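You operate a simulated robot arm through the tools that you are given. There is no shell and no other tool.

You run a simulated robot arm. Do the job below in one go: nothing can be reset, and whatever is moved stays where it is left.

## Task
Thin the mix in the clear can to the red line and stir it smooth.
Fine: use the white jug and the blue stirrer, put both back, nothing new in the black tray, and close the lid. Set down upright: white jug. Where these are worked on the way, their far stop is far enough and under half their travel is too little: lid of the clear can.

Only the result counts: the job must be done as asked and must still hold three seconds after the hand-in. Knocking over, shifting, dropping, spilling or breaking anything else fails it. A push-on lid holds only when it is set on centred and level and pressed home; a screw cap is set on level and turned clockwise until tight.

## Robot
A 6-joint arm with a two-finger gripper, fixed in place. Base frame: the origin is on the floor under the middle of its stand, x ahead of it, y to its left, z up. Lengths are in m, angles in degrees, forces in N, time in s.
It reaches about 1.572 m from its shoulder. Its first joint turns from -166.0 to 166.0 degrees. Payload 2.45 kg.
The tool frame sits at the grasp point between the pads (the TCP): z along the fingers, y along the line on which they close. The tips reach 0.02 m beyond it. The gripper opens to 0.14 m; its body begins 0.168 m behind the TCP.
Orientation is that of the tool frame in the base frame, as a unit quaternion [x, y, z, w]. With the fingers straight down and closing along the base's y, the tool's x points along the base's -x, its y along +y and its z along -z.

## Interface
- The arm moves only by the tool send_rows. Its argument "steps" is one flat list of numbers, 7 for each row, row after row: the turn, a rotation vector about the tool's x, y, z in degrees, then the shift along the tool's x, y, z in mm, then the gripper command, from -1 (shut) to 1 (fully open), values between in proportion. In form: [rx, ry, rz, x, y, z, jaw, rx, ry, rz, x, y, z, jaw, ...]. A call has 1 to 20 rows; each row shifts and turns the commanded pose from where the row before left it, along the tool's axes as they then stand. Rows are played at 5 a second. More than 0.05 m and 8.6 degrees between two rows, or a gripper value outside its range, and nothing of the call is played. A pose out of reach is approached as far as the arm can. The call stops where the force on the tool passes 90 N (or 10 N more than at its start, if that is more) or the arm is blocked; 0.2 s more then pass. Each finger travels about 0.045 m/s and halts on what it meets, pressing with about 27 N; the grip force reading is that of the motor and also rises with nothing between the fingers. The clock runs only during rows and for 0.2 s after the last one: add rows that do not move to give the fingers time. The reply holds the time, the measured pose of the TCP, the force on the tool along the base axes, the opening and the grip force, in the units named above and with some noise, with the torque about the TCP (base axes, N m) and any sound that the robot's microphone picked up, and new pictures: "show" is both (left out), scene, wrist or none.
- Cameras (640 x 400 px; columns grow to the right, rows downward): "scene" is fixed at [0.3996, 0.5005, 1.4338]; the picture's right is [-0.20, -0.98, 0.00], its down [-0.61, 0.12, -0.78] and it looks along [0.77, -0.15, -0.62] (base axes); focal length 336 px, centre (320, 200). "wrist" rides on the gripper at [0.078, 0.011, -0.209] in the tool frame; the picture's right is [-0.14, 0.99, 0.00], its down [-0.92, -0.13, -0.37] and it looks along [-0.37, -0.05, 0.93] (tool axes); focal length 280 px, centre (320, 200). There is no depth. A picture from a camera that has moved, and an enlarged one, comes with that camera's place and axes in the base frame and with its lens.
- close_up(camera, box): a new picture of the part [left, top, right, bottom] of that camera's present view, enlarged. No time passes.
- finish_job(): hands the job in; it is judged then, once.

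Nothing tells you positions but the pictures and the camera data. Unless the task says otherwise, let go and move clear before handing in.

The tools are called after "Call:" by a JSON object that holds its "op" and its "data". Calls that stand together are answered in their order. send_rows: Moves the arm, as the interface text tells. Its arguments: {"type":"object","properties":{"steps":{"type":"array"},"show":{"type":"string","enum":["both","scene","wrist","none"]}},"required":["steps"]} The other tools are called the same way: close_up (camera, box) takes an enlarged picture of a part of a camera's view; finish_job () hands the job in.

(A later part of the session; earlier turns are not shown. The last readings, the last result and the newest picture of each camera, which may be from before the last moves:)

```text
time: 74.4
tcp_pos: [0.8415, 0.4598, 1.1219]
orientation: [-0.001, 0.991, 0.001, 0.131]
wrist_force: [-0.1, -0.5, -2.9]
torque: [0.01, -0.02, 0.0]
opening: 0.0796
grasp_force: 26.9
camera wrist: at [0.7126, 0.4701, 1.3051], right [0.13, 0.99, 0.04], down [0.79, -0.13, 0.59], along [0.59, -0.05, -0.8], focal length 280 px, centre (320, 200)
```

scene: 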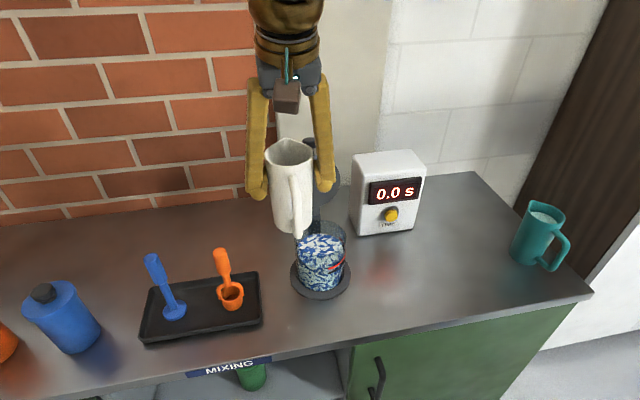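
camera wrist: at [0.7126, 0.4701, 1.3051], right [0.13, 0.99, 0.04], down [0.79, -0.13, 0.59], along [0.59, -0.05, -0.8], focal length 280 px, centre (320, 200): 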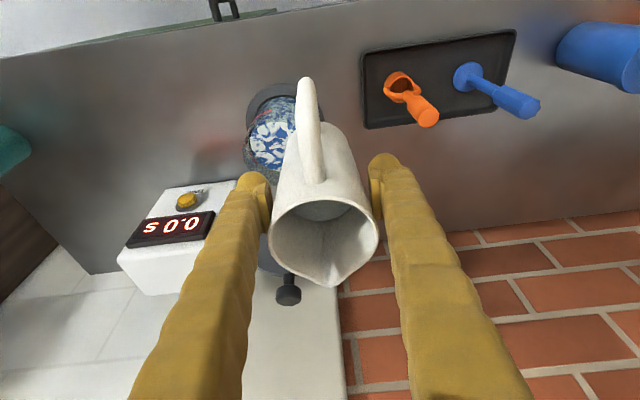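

Carrying the jug back toward its place.

Call:
{"op": "send_rows", "data": {"steps": [0, 0, 0, 0, -10, 0, -1, 0, 0, 0, 0, -20, 0, -1, 0, 0, 0, 0, -30, 0, -1, 0, 0, 0, -3.9, -35, 1.0, -1, 0, 0, 0, -3.9, -35, 1.0, -1, 0, 0, 0, -3.9, -35, 1.0, -1, 0, 0, 0, -3.9, -35, 1.1, -1, 0, 0, 0, -3.7, -35, 1.1, -1, 0, 0, 0, 0, -35, 0, -1, 0, 0, 0, 0, -35, 0, -1, 0, 0, 0, 0, -35, 0, -1, 0, 0, 0, 0, -34, 0, -1, 0, 0, 0, 0, -22, 0, -1, 0, 0, 0, 0, -13.5, 0, -1, 0, 0, 0, 2.6, 0, 9.7, -1, 0, 0, 0, 5.2, 0, 19.3, -1, 0, 0, 0, 7.8, 0, 29, -1, 0, 0, 0, 7.8, 0, 29, -1, 0, 0, 0, 7.8, 0, 29, -1, 0, 0, 0, 0, 0, 0, -1], "show": "both"}}

Call:
{"op": "close_up", "data": {"camera": "scene", "box": [440, 190, 580, 300]}}

Call:
{"op": "close_up", "data": {"camera": "wrist", "box": [230, 130, 410, 290]}}

```text
time: 78.6
tcp_pos: [0.8616, 0.0503, 1.0017]
orientation: [0.0, 0.991, 0.001, 0.13]
wrist_force: [-0.1, 0.2, -2.9]
torque: [0.0, -0.02, -0.03]
opening: 0.0794
grasp_force: 27.4
camera wrist: at [0.7331, 0.0606, 1.1846], right [0.13, 0.99, 0.04], down [0.79, -0.13, 0.59], along [0.59, -0.05, -0.8], focal length 280 px, centre (320, 200)
```

scene: 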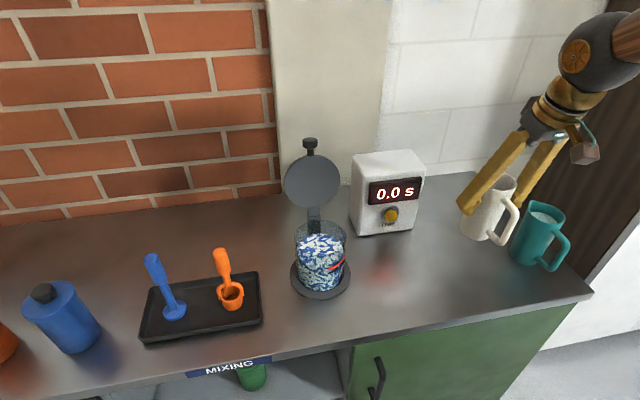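
wrist: 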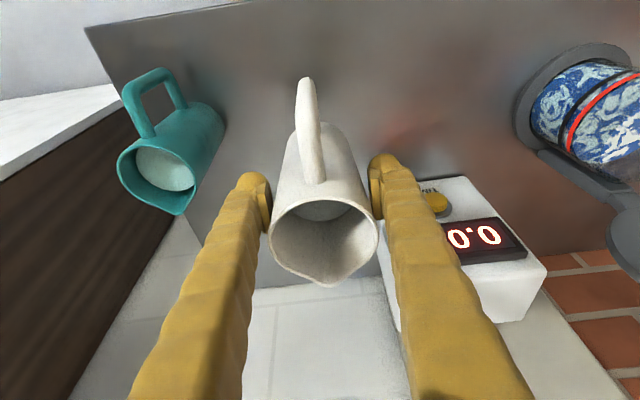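

```text
3.64 times, centred on (510, 245) of scene
camera zoom: at [0.3996, 0.5005, 1.4338], right [-0.2, -0.98, 0.0], down [-0.61, 0.12, -0.78], along [0.77, -0.15, -0.62], focal length 1222 px, centre (-371, 36)
```

zoom: 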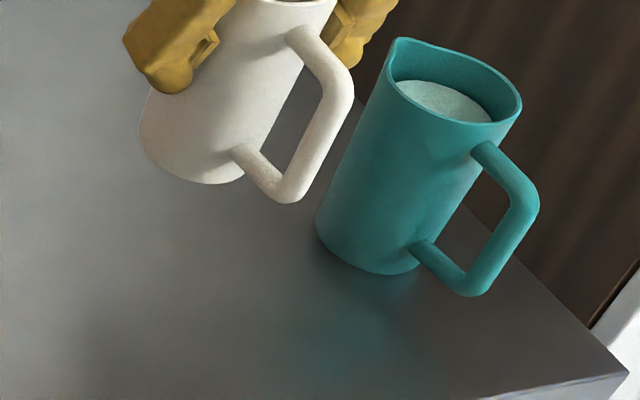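

```text
2.50 times, centred on (320, 210) of wrist
camera zoom: at [0.7331, 0.0606, 1.1846], right [0.13, 0.99, 0.04], down [0.79, -0.13, 0.59], along [0.59, -0.05, -0.8], focal length 701 px, centre (320, 175)
```

zoom: 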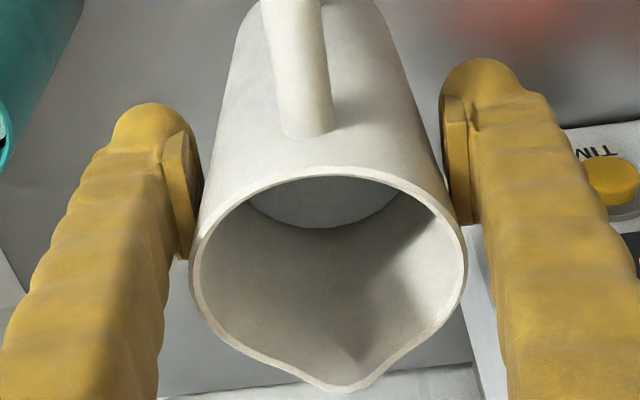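

The jug hasn't shifted in the grip. From here the wrist camera also sees the can from the side, so I'll use it to double-check the level.

Call:
{"op": "close_up", "data": {"camera": "wrist", "box": [510, 30, 640, 190]}}

```text
2.50 times, centred on (575, 110) of wrist
camera zoom: at [0.7331, 0.0606, 1.1846], right [0.13, 0.99, 0.04], down [0.79, -0.13, 0.59], along [0.59, -0.05, -0.8], focal length 701 px, centre (-318, 425)
```

zoom: 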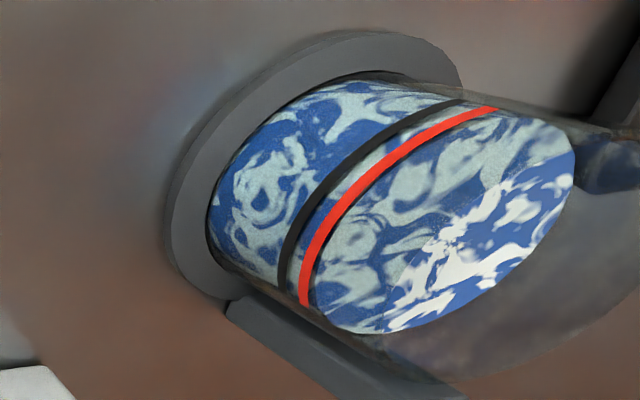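

The side view is consistent. Now I'll lower the jug to just above the bench and then touch down in small steps.

Call:
{"op": "send_rows", "data": {"steps": [0, 0, 0, 6.5, 0, 24.1, -1, 0, 0, 0, 6.5, 0, 24.1, -1, 0, 0, 0, 6.5, 0, 24.1, -1, 0, 0, 0, 5.2, 0, 19.3, -1, 0, 0, 0, 2.6, 0, 9.7, -1, 0, 0, 0, 0, 0, 0, -1], "show": "none"}}

Call:
{"op": "close_up", "data": {"camera": "scene", "box": [440, 190, 580, 300]}}

```text
time: 80.0
tcp_pos: [0.8611, 0.0497, 0.8983]
orientation: [0.001, 0.992, 0.001, 0.13]
wrist_force: [-0.6, -0.9, -2.7]
torque: [0.05, -0.05, 0.01]
opening: 0.0794
grasp_force: 26.9
```

```text
3.64 times, centred on (510, 245) of scene
camera zoom: at [0.3996, 0.5005, 1.4338], right [-0.2, -0.98, 0.0], down [-0.61, 0.12, -0.78], along [0.77, -0.15, -0.62], focal length 1222 px, centre (-371, 36)
```

zoom: 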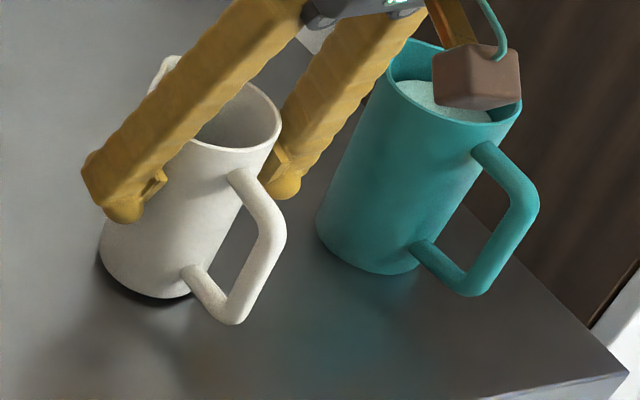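

It sits about 11 mm above the bench and about 4 mm toward +y of its original spot. I'll correct y and touch down gently.

Call:
{"op": "send_rows", "data": {"steps": [0, 0, 0, 0, -3, 0, -1, 0, 0, 0, 1.04, 0, 3.86, -1, 0, 0, 0, 1.04, 0, 3.86, -1, 0, 0, 0, 0, 0, 0, -1], "show": "none"}}

Call:
{"op": "close_up", "data": {"camera": "scene", "box": [440, 190, 580, 300]}}

```text
time: 81.0
tcp_pos: [0.8626, 0.0471, 0.8899]
orientation: [0.0, 0.991, 0.001, 0.131]
wrist_force: [8.4, -0.4, 25.3]
torque: [0.0, -0.07, 0.02]
opening: 0.0796
grasp_force: 27.3
```

```text
3.64 times, centred on (510, 245) of scene
camera zoom: at [0.3996, 0.5005, 1.4338], right [-0.2, -0.98, 0.0], down [-0.61, 0.12, -0.78], along [0.77, -0.15, -0.62], focal length 1222 px, centre (-371, 36)
```

zoom: 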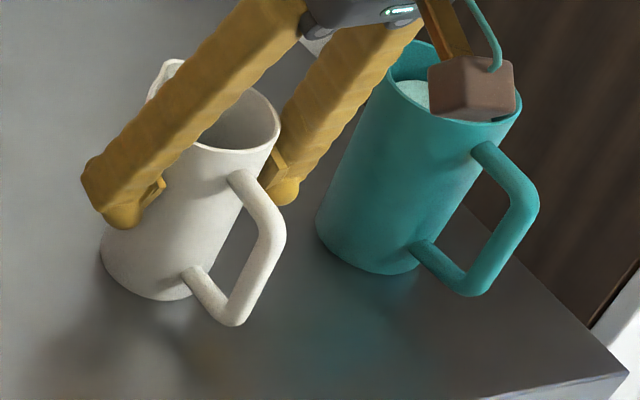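

The jug is on the bench (contact force 25 N). I'll compare its spot with the very first picture before releasing.

Call:
{"op": "close_up", "data": {"camera": "scene", "box": [430, 180, 590, 300]}}

Call:
{"op": "close_up", "data": {"camera": "wrist", "box": [200, 80, 440, 280]}}

```text
3.33 times, centred on (510, 240) of scene
camera zoom: at [0.3996, 0.5005, 1.4338], right [-0.2, -0.98, 0.0], down [-0.61, 0.12, -0.78], along [0.77, -0.15, -0.62], focal length 1120 px, centre (-313, 67)
```

zoom: 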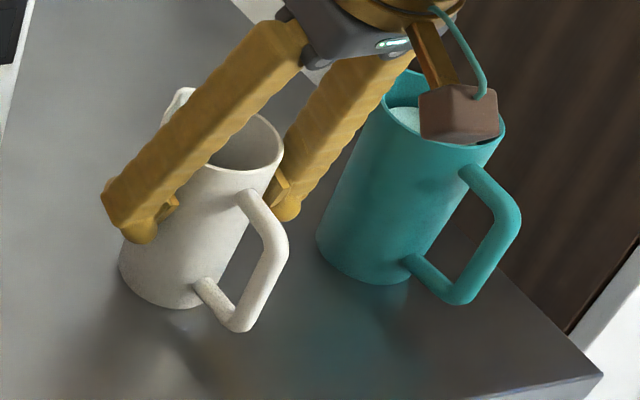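

```text
2.00 times, centred on (320, 180) of wrist
camera zoom: at [0.733, 0.0581, 1.0726], right [0.13, 0.99, 0.04], down [0.79, -0.13, 0.6], along [0.59, -0.05, -0.8], focal length 561 px, centre (320, 240)
```

zoom: 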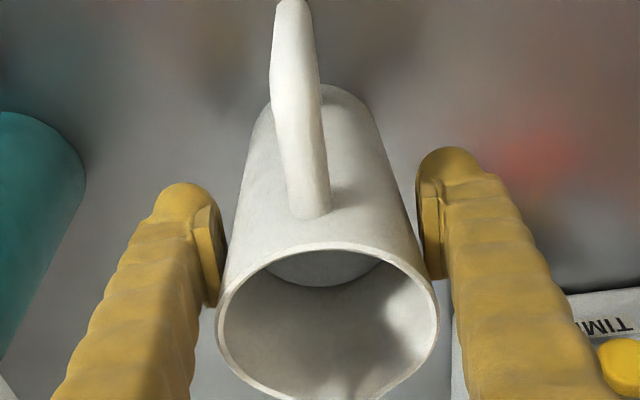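

The jug stands about 10 mm further in +x than it was originally. I'll lift it a few mm, move it back 10 mm, and set it down again.

Call:
{"op": "send_rows", "data": {"steps": [0, 0, 0, -1.0, 0, -3.9, -1, 0, 0, 0, -1.3, 0, -4.8, -1, 0, 0, 0, 0, 0, 0, -1], "show": "none"}}

Call:
{"op": "close_up", "data": {"camera": "scene", "box": [430, 180, 590, 300]}}

```text
time: 81.8
tcp_pos: [0.8612, 0.0477, 0.8979]
orientation: [0.001, 0.992, 0.001, 0.13]
wrist_force: [-0.5, 0.1, -2.8]
torque: [0.02, -0.03, -0.01]
opening: 0.0792
grasp_force: 27.2
```

```text
3.33 times, centred on (510, 240) of scene
camera zoom: at [0.3996, 0.5005, 1.4338], right [-0.2, -0.98, 0.0], down [-0.61, 0.12, -0.78], along [0.77, -0.15, -0.62], focal length 1120 px, centre (-313, 67)
```

zoom: 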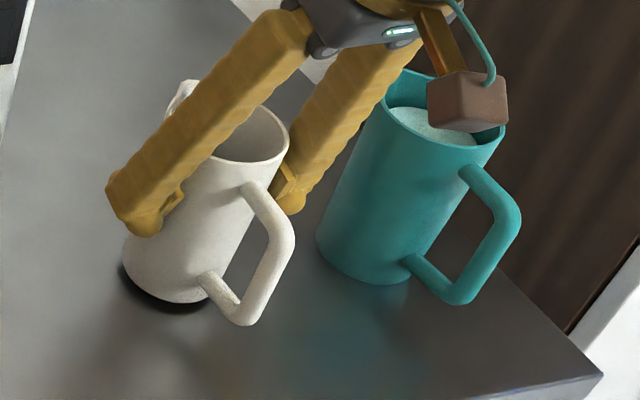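

Call:
{"op": "send_rows", "data": {"steps": [0, 0, 0, 4.83, -0.5, -1.3, -1, 0, 0, 0, 4.83, -0.5, -1.3, -1, 0, 0, 0, 0, 0, 0, -1, 0, 0, 0, 0.78, 0, 2.9, -1, 0, 0, 0, 0.78, 0, 2.9, -1, 0, 0, 0, 0.26, 0, 0.97, -1, 0, 0, 0, 0, 0, 0, -1], "show": "none"}}

Call:
{"op": "close_up", "data": {"camera": "scene", "box": [430, 180, 590, 300]}}

```text
time: 83.4
tcp_pos: [0.8512, 0.0459, 0.8891]
orientation: [0.001, 0.991, 0.0, 0.13]
wrist_force: [0.1, 0.5, -2.7]
torque: [0.0, 0.09, 0.02]
opening: 0.0793
grasp_force: 26.9
```

```text
3.33 times, centred on (510, 240) of scene
camera zoom: at [0.3996, 0.5005, 1.4338], right [-0.2, -0.98, 0.0], down [-0.61, 0.12, -0.78], along [0.77, -0.15, -0.62], focal length 1120 px, centre (-313, 67)
```

zoom: 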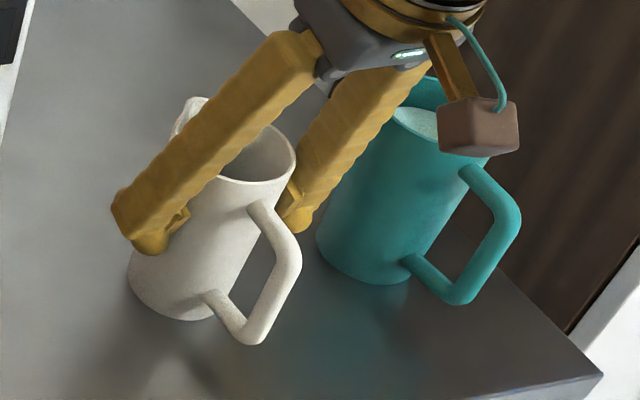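

Nearly in the original spot but still hanging by a millimetre or two and about 5 mm too far −y. I'll adjust and touch down.

Call:
{"op": "send_rows", "data": {"steps": [0, 0, 0, 0, 4.5, 0, -1, 0, 0, 0, 0.26, 0, 0.97, -1, 0, 0, 0, 0.26, 0, 0.97, -1, 0, 0, 0, 0, 0, 0, -1], "show": "none"}}

Call:
{"op": "close_up", "data": {"camera": "scene", "box": [430, 180, 590, 300]}}

```text
time: 84.4
tcp_pos: [0.8517, 0.0518, 0.8903]
orientation: [0.0, 0.991, 0.001, 0.131]
wrist_force: [2.7, 1.1, 24.7]
torque: [-0.01, 0.38, -0.03]
opening: 0.0791
grasp_force: 27.3
```

```text
3.33 times, centred on (510, 240) of scene
camera zoom: at [0.3996, 0.5005, 1.4338], right [-0.2, -0.98, 0.0], down [-0.61, 0.12, -0.78], along [0.77, -0.15, -0.62], focal length 1120 px, centre (-313, 67)
```

zoom: 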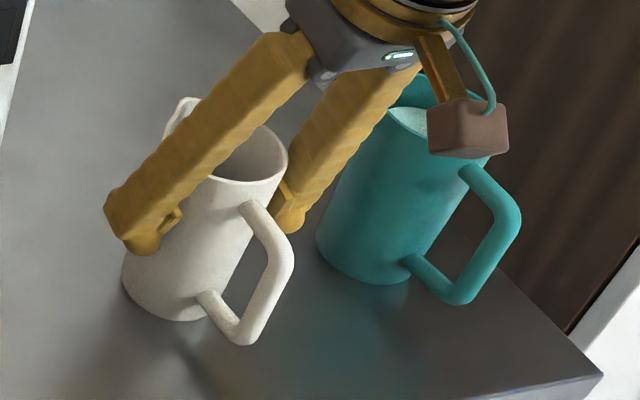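

It now matches its original spot in the picture and rests on the bench. I'll relieve the press by 1 mm and open.

Call:
{"op": "send_rows", "data": {"steps": [0, 0, 0, -0.26, 0, -0.97, -1, 0, 0, 0, 0, 0, 0, 0.3, 0, 0, 0, 0, 0, 0, 0.64, 0, 0, 0, 0, 0, 0, 0.64, 0, 0, 0, 0, 0, 0, 0.64], "show": "wrist"}}

Call:
{"op": "close_up", "data": {"camera": "scene", "box": [430, 180, 590, 300]}}

```text
time: 85.6
tcp_pos: [0.852, 0.052, 0.8878]
orientation: [0.0, 0.991, 0.001, 0.131]
wrist_force: [0.1, 0.1, -0.2]
torque: [0.0, -0.05, 0.03]
opening: 0.1146
grasp_force: 0.1
camera wrist: at [0.7227, 0.0613, 1.0718], right [0.13, 0.99, 0.04], down [0.79, -0.13, 0.59], along [0.59, -0.05, -0.8], focal length 280 px, centre (320, 200)
```

wrist: 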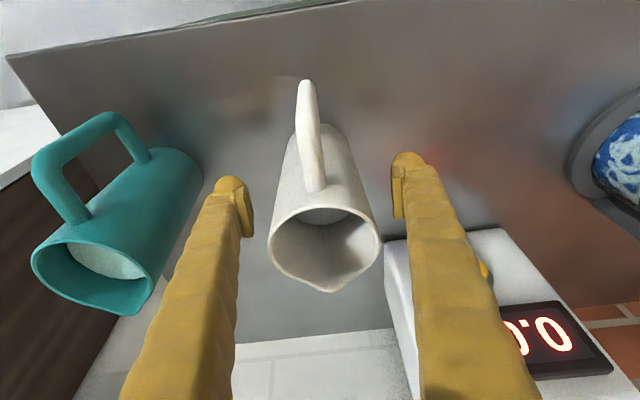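

```text
3.33 times, centred on (510, 240) of scene
camera zoom: at [0.3996, 0.5005, 1.4338], right [-0.2, -0.98, 0.0], down [-0.61, 0.12, -0.78], along [0.77, -0.15, -0.62], focal length 1120 px, centre (-313, 67)
```

zoom: 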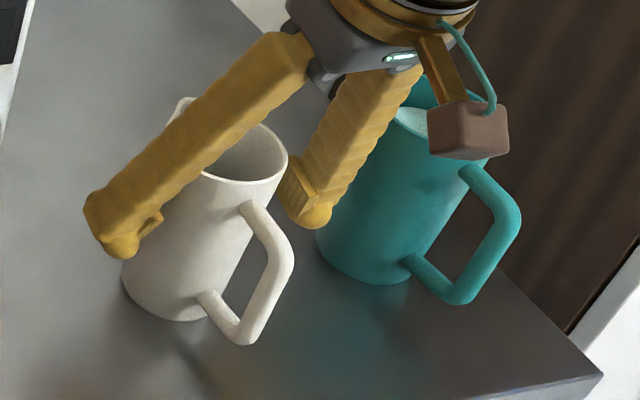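

The jug stands upright where it was. I'll withdraw upward and head back toward the can to check the level from low in front.

Call:
{"op": "send_rows", "data": {"steps": [0, 0, 0, 0, 0, -30, 0.64, 0, 0, 0, 0, 0, -35, 0.64, 0, 0, 0, 0, 0, -40, 0.64, 0, 0, 0, 0, 0, -40, 0.64, 0, 0, 0, 0, 0, -40, 0.64, 0, 0, 0, 8, 35, -20, 0.3, 0, 0, 0, 10, 40, -20, 0, 0, 0, 0, 10, 40, -15, 0, 0, 0, 0, 10, 40, -10, 0, 0, 0, 0, 10, 40, 0, 0, 0, 0, 0, 10, 40, 0, 0, 0, 0, 0, 10, 40, 0, 0, 0, 0, 0, 10, 40, 0, 0, 0, 0, 0, 10, 40, 0, 0, 0, 0, 0, 10, 40, 0, 0, 0, 0, 0, 0, 25, 0, 0, 0, 0, 0, 0, 0, 0, 0], "show": "both"}}

```text
time: 89.2
tcp_pos: [0.6922, 0.4724, 1.1044]
orientation: [-0.001, 0.992, 0.001, 0.13]
wrist_force: [-0.3, 0.0, -0.1]
torque: [-0.01, -0.02, 0.02]
opening: 0.0698
grasp_force: 0.0
camera wrist: at [0.5642, 0.4816, 1.2885], right [0.13, 0.99, 0.04], down [0.79, -0.13, 0.59], along [0.59, -0.05, -0.8], focal length 280 px, centre (320, 200)
```

scene: 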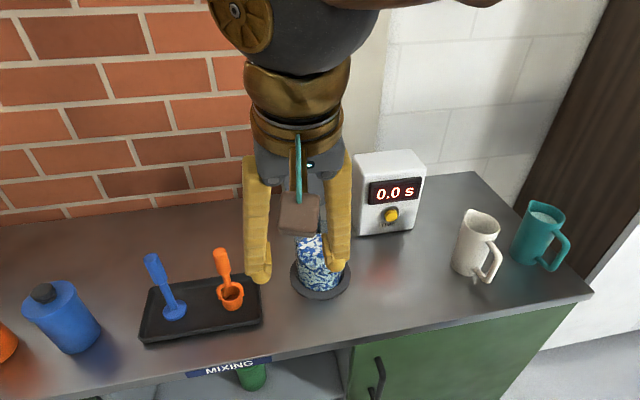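
wrist: 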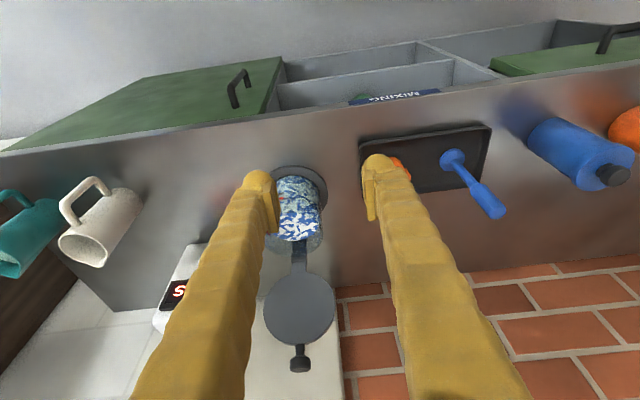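

Call:
{"op": "send_rows", "data": {"steps": [0, -7.5, 0, 0, 0, 0, 0, 0, -7.5, 0, 0, 0, 0, 0, 0, -7.5, 0, 0, 0, 0, 0, 0, -7.5, 0, 0, 0, 0, 0, 0, -7.5, 0, 0, 0, 0, 0, 0, -7.5, 0, 0, 0, 0, 0, 0, 0, 0, 34.2, -18.7, 17.4, 0.6, 0, 0, 0, 34.2, -18.7, 17.4, 1, 0, 0, 0, 34.2, -18.7, 17.4, 1, 0, 0, 0, 34.2, -18.7, 17.4, 1, 0, 0, 0, 34.2, -18.7, 17.4, 1, 0, 0, 0, 34.2, -18.7, 17.4, 1, 0, 0, 0, 0, 0, 0, 1], "show": "wrist"}}

Call:
{"op": "close_up", "data": {"camera": "wrist", "box": [280, 100, 400, 240]}}

```text
time: 92.0
tcp_pos: [0.6815, 0.3571, 0.8755]
orientation: [0.0, 0.866, 0.001, 0.5]
wrist_force: [0.7, -0.6, -0.1]
torque: [0.02, 0.0, -0.02]
opening: 0.1399
grasp_force: 0.1
camera wrist: at [0.4612, 0.3678, 0.9148], right [0.07, 0.99, 0.12], down [0.14, -0.13, 0.98], along [0.99, -0.05, -0.15], focal length 280 px, centre (320, 200)
```

wrist: 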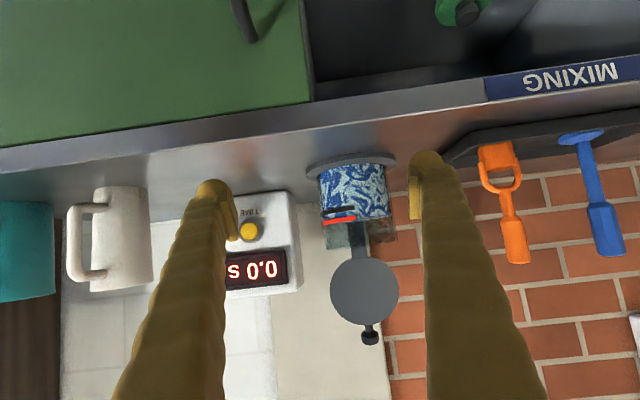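

```text
2.86 times, centred on (340, 170) of wrist
camera zoom: at [0.4612, 0.3678, 0.9148], right [0.07, 0.99, 0.12], down [0.14, -0.13, 0.98], along [0.99, -0.05, -0.15], focal length 801 px, centre (263, 286)
```

zoom: 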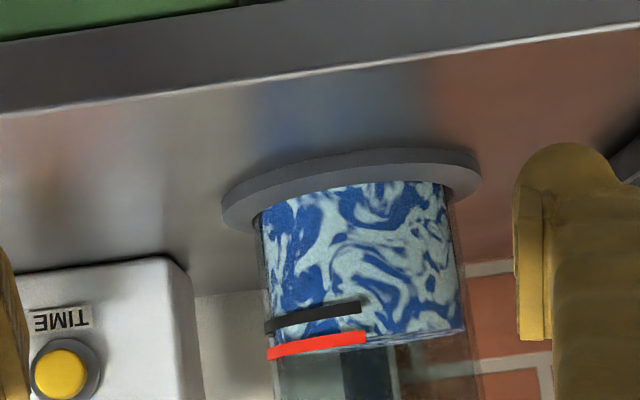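

Call:
{"op": "close_up", "data": {"camera": "wrist", "box": [310, 195, 400, 235]}}

```text
7.11 times, centred on (355, 215) of wrist
camera zoom: at [0.4612, 0.3678, 0.9148], right [0.07, 0.99, 0.12], down [0.14, -0.13, 0.98], along [0.99, -0.05, -0.15], focal length 1994 px, centre (71, 93)
```

zoom: 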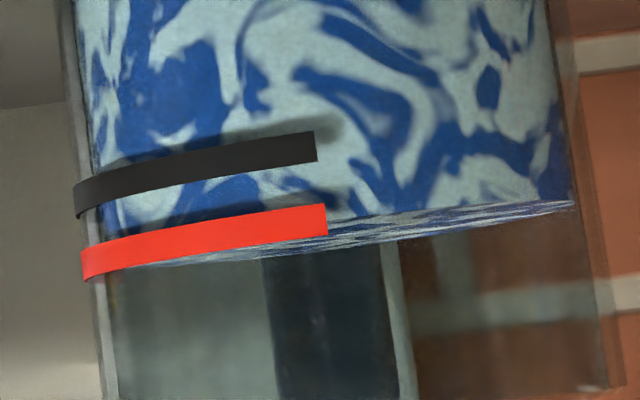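

The near-level view confirms the surface sits at the middle of the red line. Next I'll go over the tray to locate the blue stirrer.

Call:
{"op": "send_rows", "data": {"steps": [0, 0, 0, -39, 0, -22.5, 1, 0, 0, 0, -39, 0, -22.5, 1, 0, 0, 0, -39, 0, -22.5, 1, 0, 0, 0, -39, 0, -22.5, 1, 0, 0, 0, -39, 0, -22.5, 1, 0, 0, 0, -39, 0, -22.5, 1, 0, 7.5, 0, 0, 0, 0, 1, 0, 7.5, 0, 0, 0, 0, 1, 0, 7.5, 0, 0, 0, 0, 1, 0, 7.5, 0, 0, 0, 0, 1, 0, 7.5, 0, 0, 0, 0, 1, 0, 7.5, 0, 0, 0, 0, 1, 0, 7.5, 0, 0, 0, 0, 1, 0, 7.5, 0, 0, 0, 0, 1], "show": "none"}}

Call:
{"op": "send_rows", "data": {"steps": [0, 0, 0, -12.2, 41.4, 0, 1, 0, 0, 0, -12.2, 41.4, 0, 1, 0, 0, 0, -12.2, 41.4, 0, 1, 0, 0, 0, -12.2, 41.4, 0, 1, 0, 0, 0, -12.2, 41.4, 0, 1, 0, 0, 0, -12.2, 41.4, 0, 1, 0, 0, 0, -12.2, 41.4, 0, 1, 0, 0, 0, -12.2, 41.4, 0, 1, 0, 0, 0, -12.2, 41.4, 0, 1, 0, 0, 0, 0, 0, 0, 1], "show": "both"}}

```text
time: 95.0
tcp_pos: [0.6785, 0.3577, 1.1471]
orientation: [-0.001, 1.0, 0.001, -0.001]
wrist_force: [0.6, 0.6, -0.1]
torque: [0.0, -0.01, 0.02]
opening: 0.1398
grasp_force: 0.1
```

```text
time: 97.2
tcp_pos: [0.7897, 0.7321, 1.149]
orientation: [0.0, 1.0, 0.0, 0.0]
wrist_force: [0.7, 0.7, -0.6]
torque: [0.02, -0.02, -0.01]
opening: 0.14
grasp_force: 0.0
camera wrist: at [0.7126, 0.7419, 1.3577], right [0.14, 0.99, 0.0], down [0.92, -0.13, 0.37], along [0.36, -0.05, -0.93], focal length 280 px, centre (320, 200)
```

scene: 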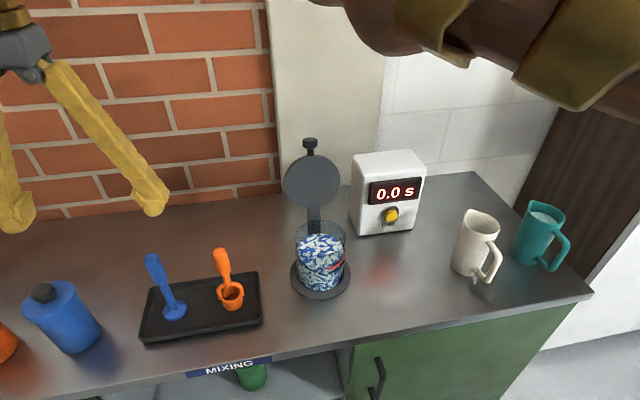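
wrist: 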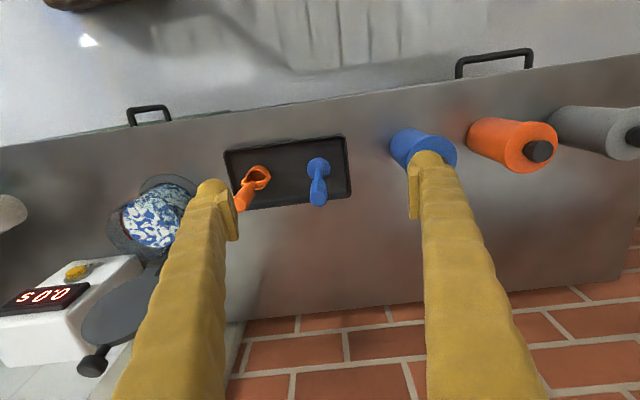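

Call:
{"op": "close_up", "data": {"camera": "wrist", "box": [230, 120, 370, 230]}}

Call:
{"op": "close_up", "data": {"camera": "wrist", "box": [290, 145, 345, 215]}}

Call:
{"op": "close_up", "data": {"camera": "scene", "box": [130, 240, 270, 350]}}

```text
3.64 times, centred on (300, 175) of wrist
camera zoom: at [0.7126, 0.7419, 1.3577], right [0.14, 0.99, 0.0], down [0.92, -0.13, 0.37], along [0.36, -0.05, -0.93], focal length 1020 px, centre (393, 291)
```

zoom: 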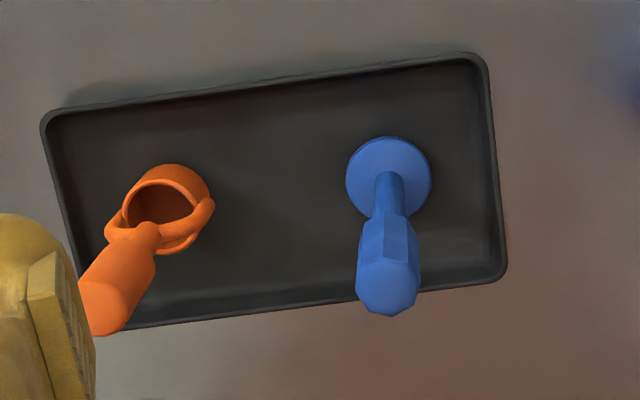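

```text
5.71 times, centred on (318, 180) of wrist
camera zoom: at [0.7126, 0.7419, 1.3577], right [0.14, 0.99, 0.0], down [0.92, -0.13, 0.37], along [0.36, -0.05, -0.93], focal length 1602 px, centre (334, 314)
```

zoom: 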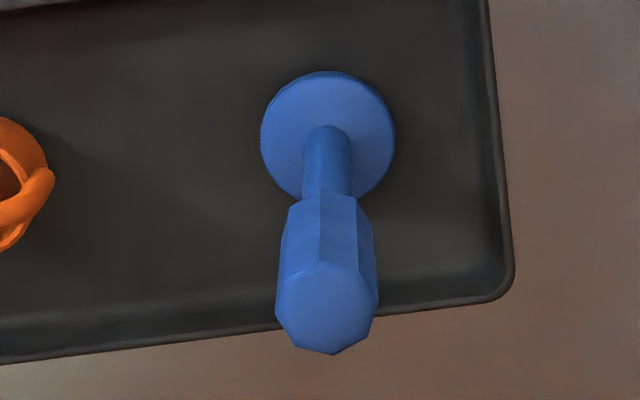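

```text
3.64 times, centred on (200, 295) of scene
camera zoom: at [0.3996, 0.5005, 1.4338], right [-0.2, -0.98, 0.0], down [-0.61, 0.12, -0.78], along [0.77, -0.15, -0.62], focal length 1222 px, centre (756, -146)
```

zoom: 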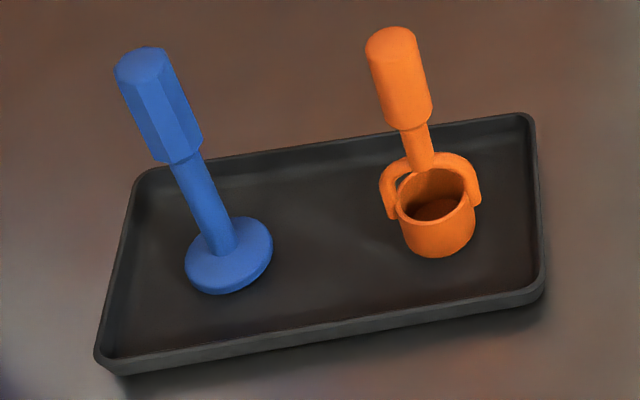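

The blue stirrer stands upright at about (0.862, 0.718), with its handle (26 mm wide) topping out near z=0.975 and its disc about 48 mm across. I'll come in above it with a narrow opening to stay clear of the orange one.

Call:
{"op": "send_rows", "data": {"steps": [0, 0, 0, -24.1, -4.7, 20, 0.3, 0, 0, 0, -24.1, -4.7, 30, -0.14, 0, 0, 0, -24.1, -4.7, 30, -0.14, 0, 0, 0, 0, 0, 20, -0.14, 0, 0, 0, 0, 0, 0, -0.14, 0, 0, 0, 0, 0, 0, -0.14], "show": "both"}}

Call:
{"op": "close_up", "data": {"camera": "wrist", "box": [240, 110, 400, 260]}}

Call:
{"op": "close_up", "data": {"camera": "scene", "box": [100, 150, 280, 340]}}

```text
time: 98.6
tcp_pos: [0.8594, 0.7164, 1.0469]
orientation: [0.0, 1.0, 0.001, 0.0]
wrist_force: [0.4, -0.2, -0.2]
torque: [0.0, 0.01, 0.0]
opening: 0.0599
grasp_force: 0.0
camera wrist: at [0.7833, 0.7275, 1.2579], right [0.14, 0.99, 0.0], down [0.92, -0.13, 0.37], along [0.36, -0.05, -0.93], focal length 280 px, centre (320, 200)
```

scene: 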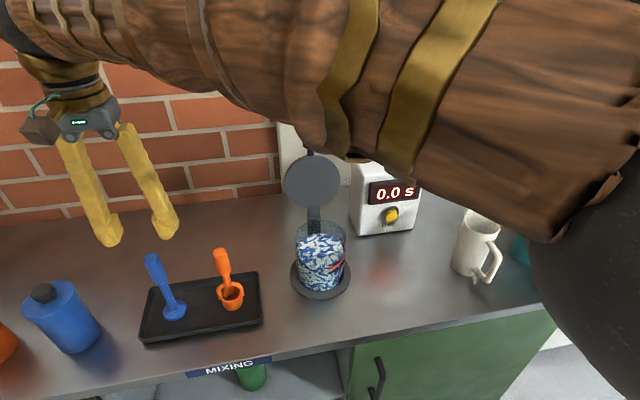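
wrist: 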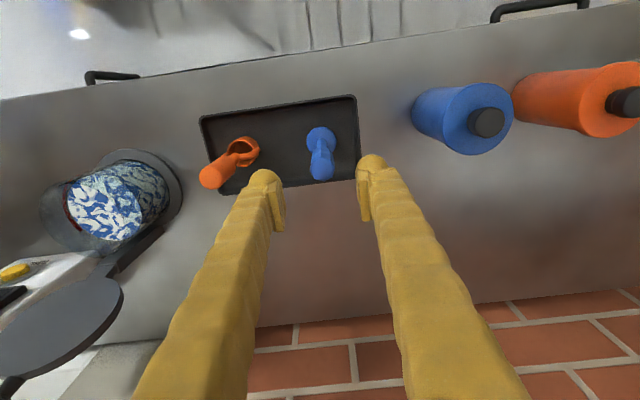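

```text
2.67 times, centred on (320, 185) of wrist
camera zoom: at [0.7833, 0.7275, 1.2579], right [0.14, 0.99, 0.0], down [0.92, -0.13, 0.37], along [0.36, -0.05, -0.93], focal length 748 px, centre (320, 240)
```

zoom: 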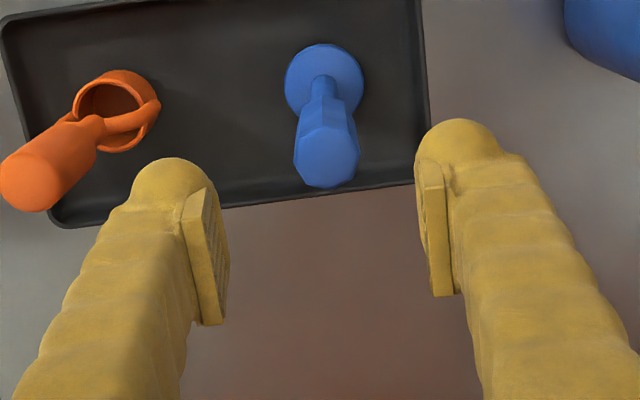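

```text
2.11 times, centred on (190, 245) of scene
camera zoom: at [0.3996, 0.5005, 1.4338], right [-0.2, -0.98, 0.0], down [-0.61, 0.12, -0.78], along [0.77, -0.15, -0.62], focal length 707 px, centre (594, 105)
```

zoom: 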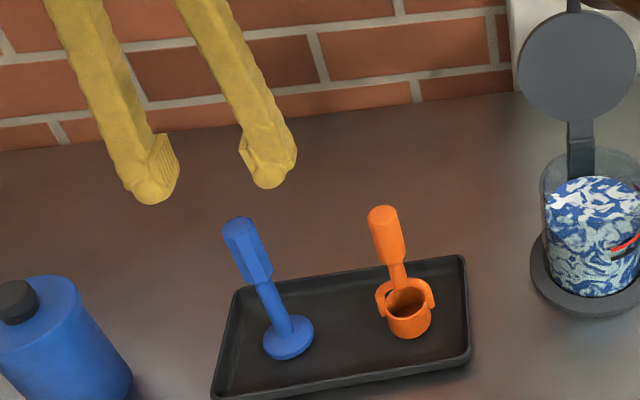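

The stirrer is at (0.861, 0.719). I'll shift +2.3 mm in y and descend around the handle.

Call:
{"op": "send_rows", "data": {"steps": [0, 0, 0, 0, 2.3, 0, -0.14, 0, 0, 0, 0, 0, 25, -0.14, 0, 0, 0, 0, 0, 25, -0.14, 0, 0, 0, 0, 0, 25, -0.14, 0, 0, 0, 0, 0, 27, -0.14, 0, 0, 0, 0, 0, 0, -0.14], "show": "wrist"}}

Call:
{"op": "close_up", "data": {"camera": "wrist", "box": [240, 130, 400, 280]}}

Call:
{"op": "close_up", "data": {"camera": "scene", "box": [100, 200, 280, 350]}}

```text
time: 100.0
tcp_pos: [0.8635, 0.7201, 0.9447]
orientation: [0.0, 1.0, 0.001, -0.001]
wrist_force: [-0.8, -0.2, -1.1]
torque: [0.01, 0.0, 0.0]
opening: 0.0605
grasp_force: 0.1
camera wrist: at [0.786, 0.73, 1.1554], right [0.14, 0.99, 0.0], down [0.92, -0.13, 0.37], along [0.36, -0.05, -0.93], focal length 280 px, centre (320, 200)
```

wrist: 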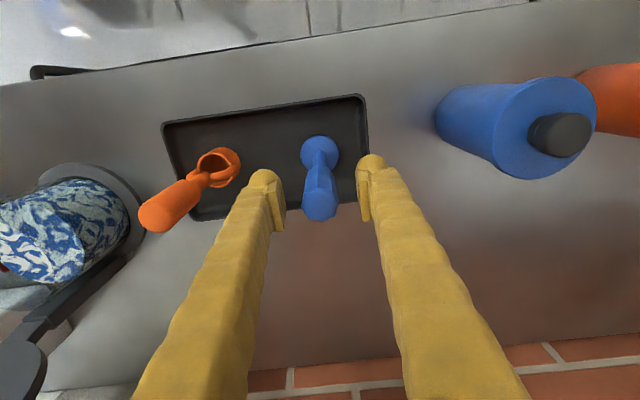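

```text
2.67 times, centred on (320, 205) of wrist
camera zoom: at [0.786, 0.73, 1.1554], right [0.14, 0.99, 0.0], down [0.92, -0.13, 0.37], along [0.36, -0.05, -0.93], focal length 748 px, centre (320, 187)
```

zoom: 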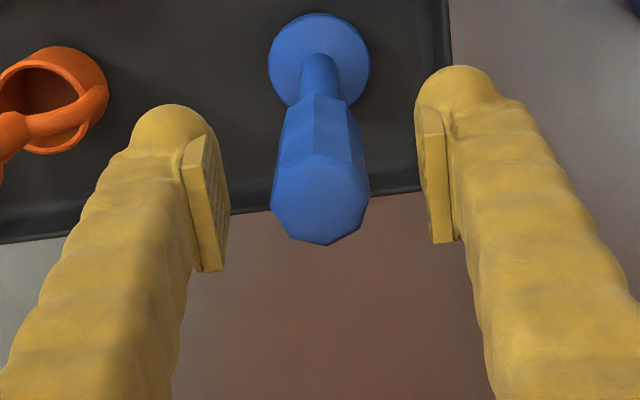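

```text
2.67 times, centred on (190, 275) of scene
camera zoom: at [0.3996, 0.5005, 1.4338], right [-0.2, -0.98, 0.0], down [-0.61, 0.12, -0.78], along [0.77, -0.15, -0.62], focal length 896 px, centre (667, 0)
```

zoom: 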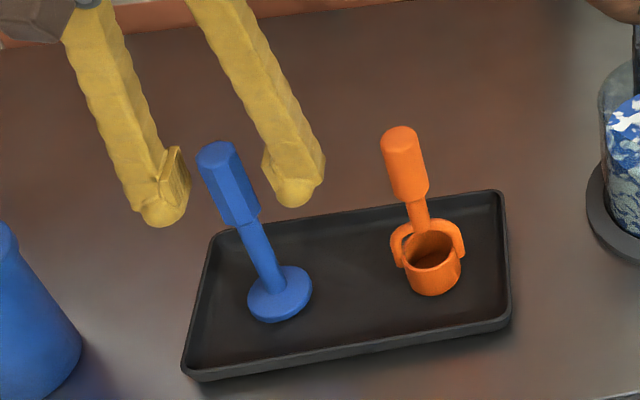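

Centred within 1 mm sideways. I'll nudge 2 mm in x and close on the handle.

Call:
{"op": "send_rows", "data": {"steps": [0, 0, 0, 2, 0, 0, -0.14, 0, 0, 0, 0, 0, 0, -0.4, 0, 0, 0, 0, 0, 0, -0.55, 0, 0, 0, 0, 0, 0, -1, 0, 0, 0, 0, 0, 0, -1, 0, 0, 0, 0, 0, 0, -1, 0, 0, 0, 0, 0, 0, -1], "show": "wrist"}}

Call:
{"op": "close_up", "data": {"camera": "scene", "box": [100, 200, 280, 350]}}

```text
time: 101.6
tcp_pos: [0.8607, 0.7203, 0.9446]
orientation: [0.002, 1.0, 0.002, -0.001]
wrist_force: [1.5, 0.3, -0.1]
torque: [-0.02, 0.03, 0.05]
opening: 0.0246
grasp_force: 27.4
camera wrist: at [0.7836, 0.7303, 1.1552], right [0.14, 0.99, 0.0], down [0.92, -0.13, 0.37], along [0.36, -0.05, -0.93], focal length 280 px, centre (320, 200)
```

wrist: 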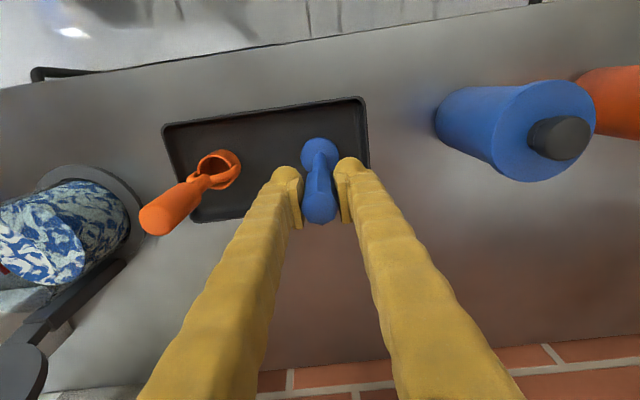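

```text
2.67 times, centred on (190, 275) of scene
camera zoom: at [0.3996, 0.5005, 1.4338], right [-0.2, -0.98, 0.0], down [-0.61, 0.12, -0.78], along [0.77, -0.15, -0.62], focal length 896 px, centre (667, 0)
```

zoom: 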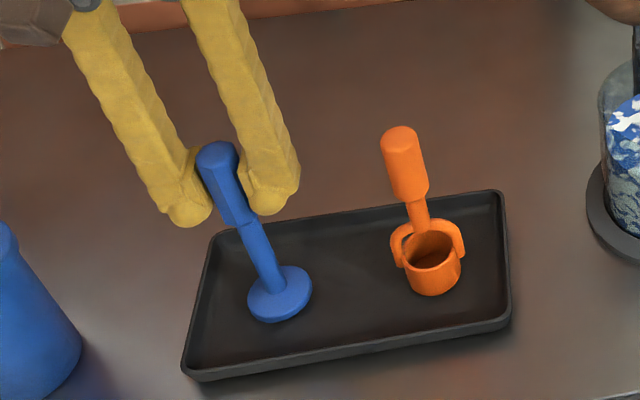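

Gripped. I'll lift slowly and check that it follows.

Call:
{"op": "send_rows", "data": {"steps": [0, 0, 0, 0, 0, -5, -1, 0, 0, 0, 0, 0, -10, -1, 0, 0, 0, 0, 0, -15, -1, 0, 0, 0, 0, 0, -15, -1, 0, 0, 0, 0, 0, 0, -1], "show": "wrist"}}

Call:
{"op": "close_up", "data": {"camera": "scene", "box": [100, 170, 280, 340]}}

Call:
{"op": "close_up", "data": {"camera": "wrist", "box": [240, 110, 400, 260]}}

```text
time: 102.8
tcp_pos: [0.8603, 0.719, 0.9893]
orientation: [-0.001, 1.0, 0.001, 0.001]
wrist_force: [-0.7, -0.6, -2.8]
torque: [-0.02, -0.01, 0.01]
opening: 0.0243
grasp_force: 27.0
camera wrist: at [0.7833, 0.7297, 1.1996], right [0.14, 0.99, 0.0], down [0.92, -0.13, 0.37], along [0.36, -0.05, -0.93], focal length 280 px, centre (320, 200)
```

wrist: 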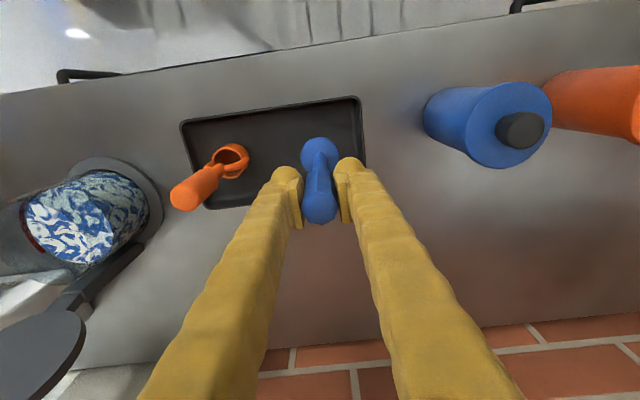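

```text
2.35 times, centred on (190, 255) of scene
camera zoom: at [0.3996, 0.5005, 1.4338], right [-0.2, -0.98, 0.0], down [-0.61, 0.12, -0.78], along [0.77, -0.15, -0.62], focal length 790 px, centre (626, 71)
```

zoom: 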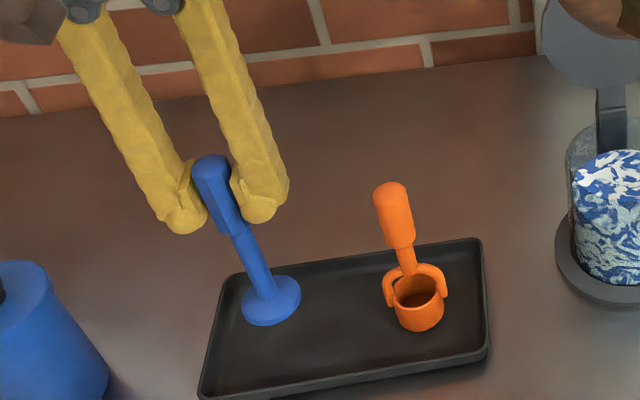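

```text
2.67 times, centred on (320, 185) of wrist
camera zoom: at [0.7833, 0.7297, 1.1996], right [0.14, 0.99, 0.0], down [0.92, -0.13, 0.37], along [0.36, -0.05, -0.93], focal length 748 px, centre (320, 240)
```

zoom: 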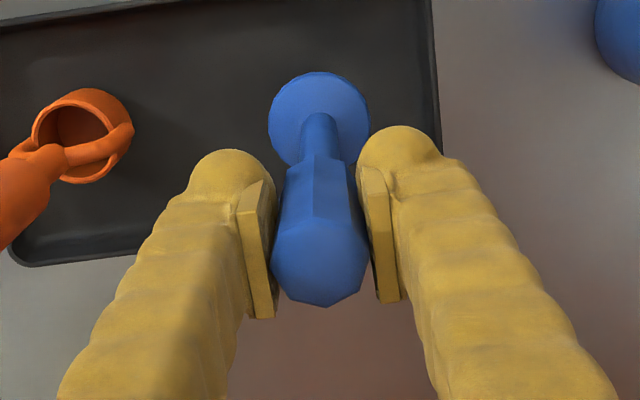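

It follows with no slip (about 2.8 N). I'll raise it above everything and carry it over the can.

Call:
{"op": "send_rows", "data": {"steps": [0, 0, 0, 0, 0, -30, -1, 0, 0, 0, 0, 0, -40, -1, 0, 0, 0, 0, 0, -40, -1, 0, 0, 0, 0, 0, -40, -1, 0, 0, 0, 0, 0, -20, -1, 0, 0, 0, 0, -15, 0, -1, 0, 0, 0, -3, -30, 0, -1, 0, 0, 0, -4, -40, 0, -1, 0, 0, 0, -4, -40, 0, -1, 0, 0, 0, -4, -40, 0, -1, 0, 0, 0, -4, -40, 0, -1, 0, 0, 0, -4, -40, 0, -1, 0, 0, 0, -4, -35, 0, -1, 0, 0, 0, -3, -25, 0, -1, 0, 0, 0, 0, -14, 0, -1, 0, 0, 0, 0, 0, 0, -1, 0, 0, 0, 0, 0, 0, -1], "show": "both"}}

Call:
{"op": "close_up", "data": {"camera": "wrist", "box": [220, 70, 420, 280]}}

Call:
{"op": "close_up", "data": {"camera": "scene", "box": [230, 60, 400, 310]}}

```text
time: 106.4
tcp_pos: [0.8908, 0.4022, 1.1593]
orientation: [0.0, 1.0, 0.0, 0.0]
wrist_force: [0.7, 0.2, -1.3]
torque: [0.0, -0.05, -0.01]
opening: 0.025
grasp_force: 27.2
camera wrist: at [0.813, 0.4114, 1.3697], right [0.14, 0.99, 0.0], down [0.92, -0.13, 0.37], along [0.36, -0.05, -0.93], focal length 280 px, centre (320, 200)
```

scene: 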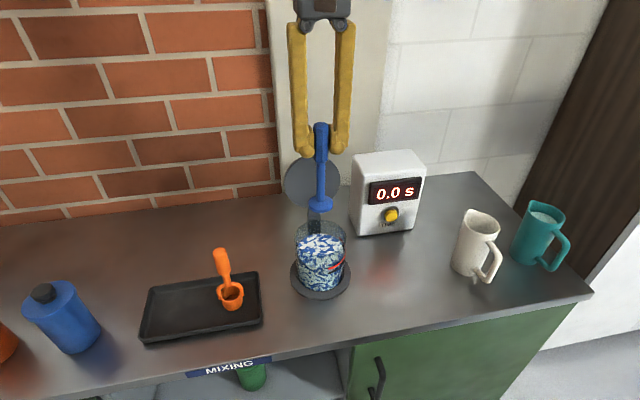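
wrist: 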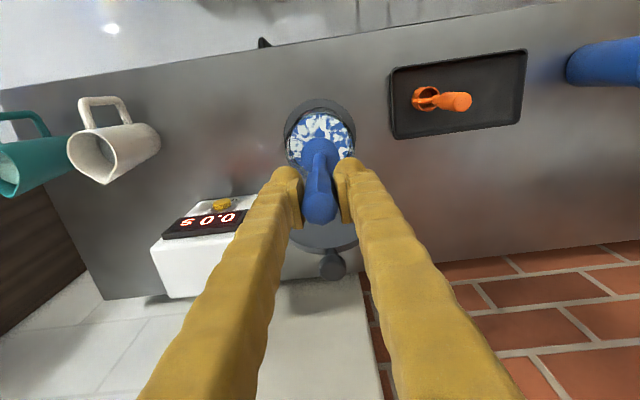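

```text
1.90 times, centred on (320, 175) of wrist
camera zoom: at [0.813, 0.4114, 1.3697], right [0.14, 0.99, 0.0], down [0.92, -0.13, 0.37], along [0.36, -0.05, -0.93], focal length 534 px, centre (320, 248)
```

zoom: 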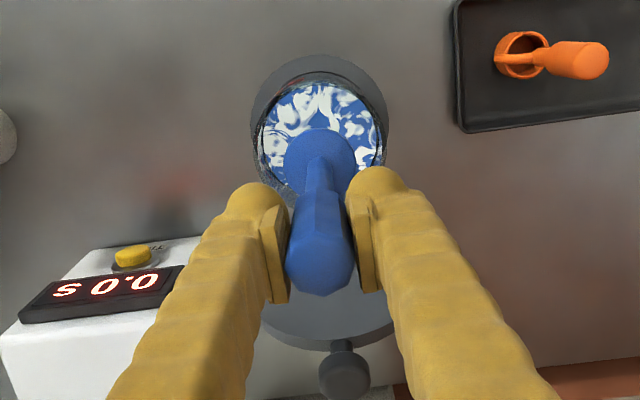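

```text
1.60 times, centred on (315, 185) of scene
camera zoom: at [0.3996, 0.5005, 1.4338], right [-0.2, -0.98, 0.0], down [-0.61, 0.12, -0.78], along [0.77, -0.15, -0.62], focal length 538 px, centre (328, 224)
```

zoom: 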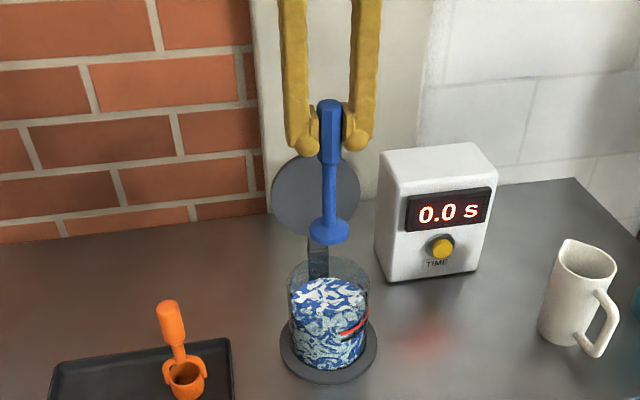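

The can centre works out at (0.9015, 0.400). I'll centre the stirrer and lower it into the mix.

Call:
{"op": "send_rows", "data": {"steps": [0, 0, 0, -10.5, 0, 0, -1, 0, 0, 0, 0, 0, 20, -1, 0, 0, 0, 0, 0, 30, -1, 0, 0, 0, 0, 0, 0, -1], "show": "wrist"}}

Call:
{"op": "close_up", "data": {"camera": "wrist", "box": [240, 90, 400, 260]}}

Call:
{"op": "close_up", "data": {"camera": "scene", "box": [250, 120, 390, 310]}}

```text
time: 107.4
tcp_pos: [0.9001, 0.3992, 1.1087]
orientation: [0.0, 1.0, 0.002, 0.001]
wrist_force: [0.1, 0.4, -1.7]
torque: [0.01, 0.02, 0.01]
opening: 0.0246
grasp_force: 26.7
camera wrist: at [0.8238, 0.4093, 1.3183], right [0.14, 0.99, 0.0], down [0.92, -0.13, 0.37], along [0.36, -0.05, -0.93], focal length 280 px, centre (320, 200)
```

wrist: 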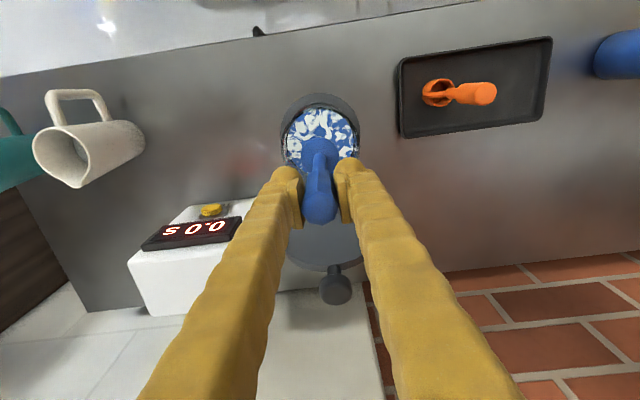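

```text
2.35 times, centred on (320, 175) of wrist
camera zoom: at [0.8238, 0.4093, 1.3183], right [0.14, 0.99, 0.0], down [0.92, -0.13, 0.37], along [0.36, -0.05, -0.93], focal length 660 px, centre (320, 259)
```

zoom: 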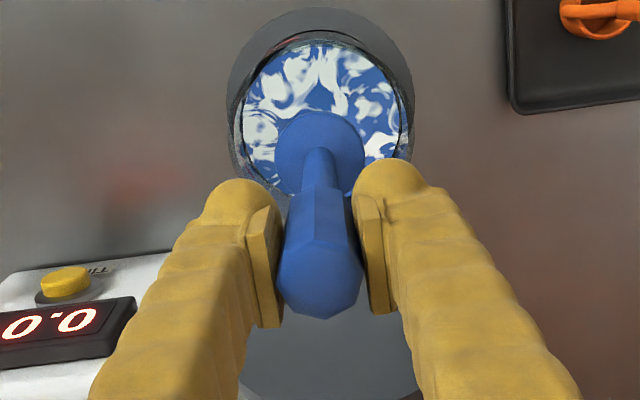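

```text
2.11 times, centred on (320, 215) of scene
camera zoom: at [0.3996, 0.5005, 1.4338], right [-0.2, -0.98, 0.0], down [-0.61, 0.12, -0.78], along [0.77, -0.15, -0.62], focal length 707 px, centre (320, 168)
```

zoom: 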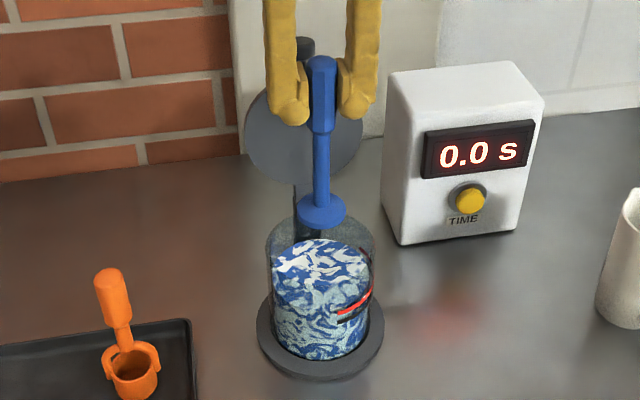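

Aligned with the can's centre. Lowering into the mix, watching the force.

Call:
{"op": "send_rows", "data": {"steps": [0, 0, 0, 0, 1.2, 25, -1, 0, 0, 0, 0, 0, 30, -1, 0, 0, 0, 0, 0, 30, -1, 0, 0, 0, 0, 0, 20, -1, 0, 0, 0, 0, 0, 15, -1, 0, 0, 0, 0, 0, 0, -1], "show": "none"}}

Call:
{"op": "close_up", "data": {"camera": "scene", "box": [250, 120, 390, 310]}}

Call:
{"op": "close_up", "data": {"camera": "wrist", "box": [240, 90, 400, 260]}}

```text
time: 108.8
tcp_pos: [0.9026, 0.4001, 0.987]
orientation: [0.001, 1.0, 0.002, 0.0]
wrist_force: [0.2, 0.7, -1.5]
torque: [-0.03, 0.0, 0.02]
opening: 0.0249
grasp_force: 27.3
```

```text
2.11 times, centred on (320, 215) of scene
camera zoom: at [0.3996, 0.5005, 1.4338], right [-0.2, -0.98, 0.0], down [-0.61, 0.12, -0.78], along [0.77, -0.15, -0.62], focal length 707 px, centre (320, 168)
```

zoom: 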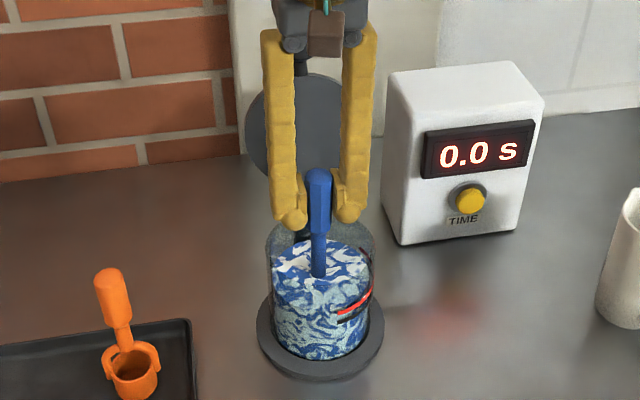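

```text
2.35 times, centred on (320, 175) of wrist
camera zoom: at [0.8238, 0.4121, 1.1978], right [0.14, 0.99, 0.0], down [0.92, -0.13, 0.37], along [0.36, -0.05, -0.93], focal length 660 px, centre (320, 259)
```

zoom: 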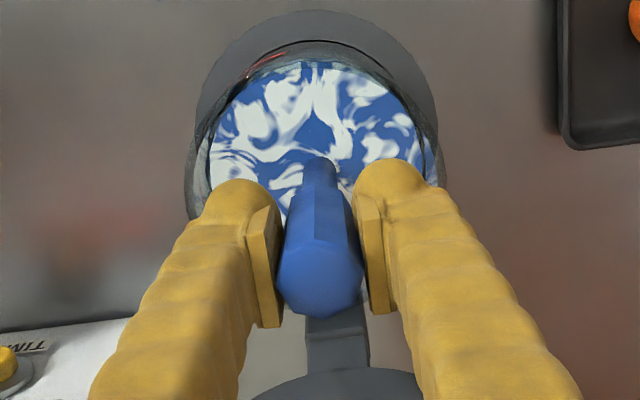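

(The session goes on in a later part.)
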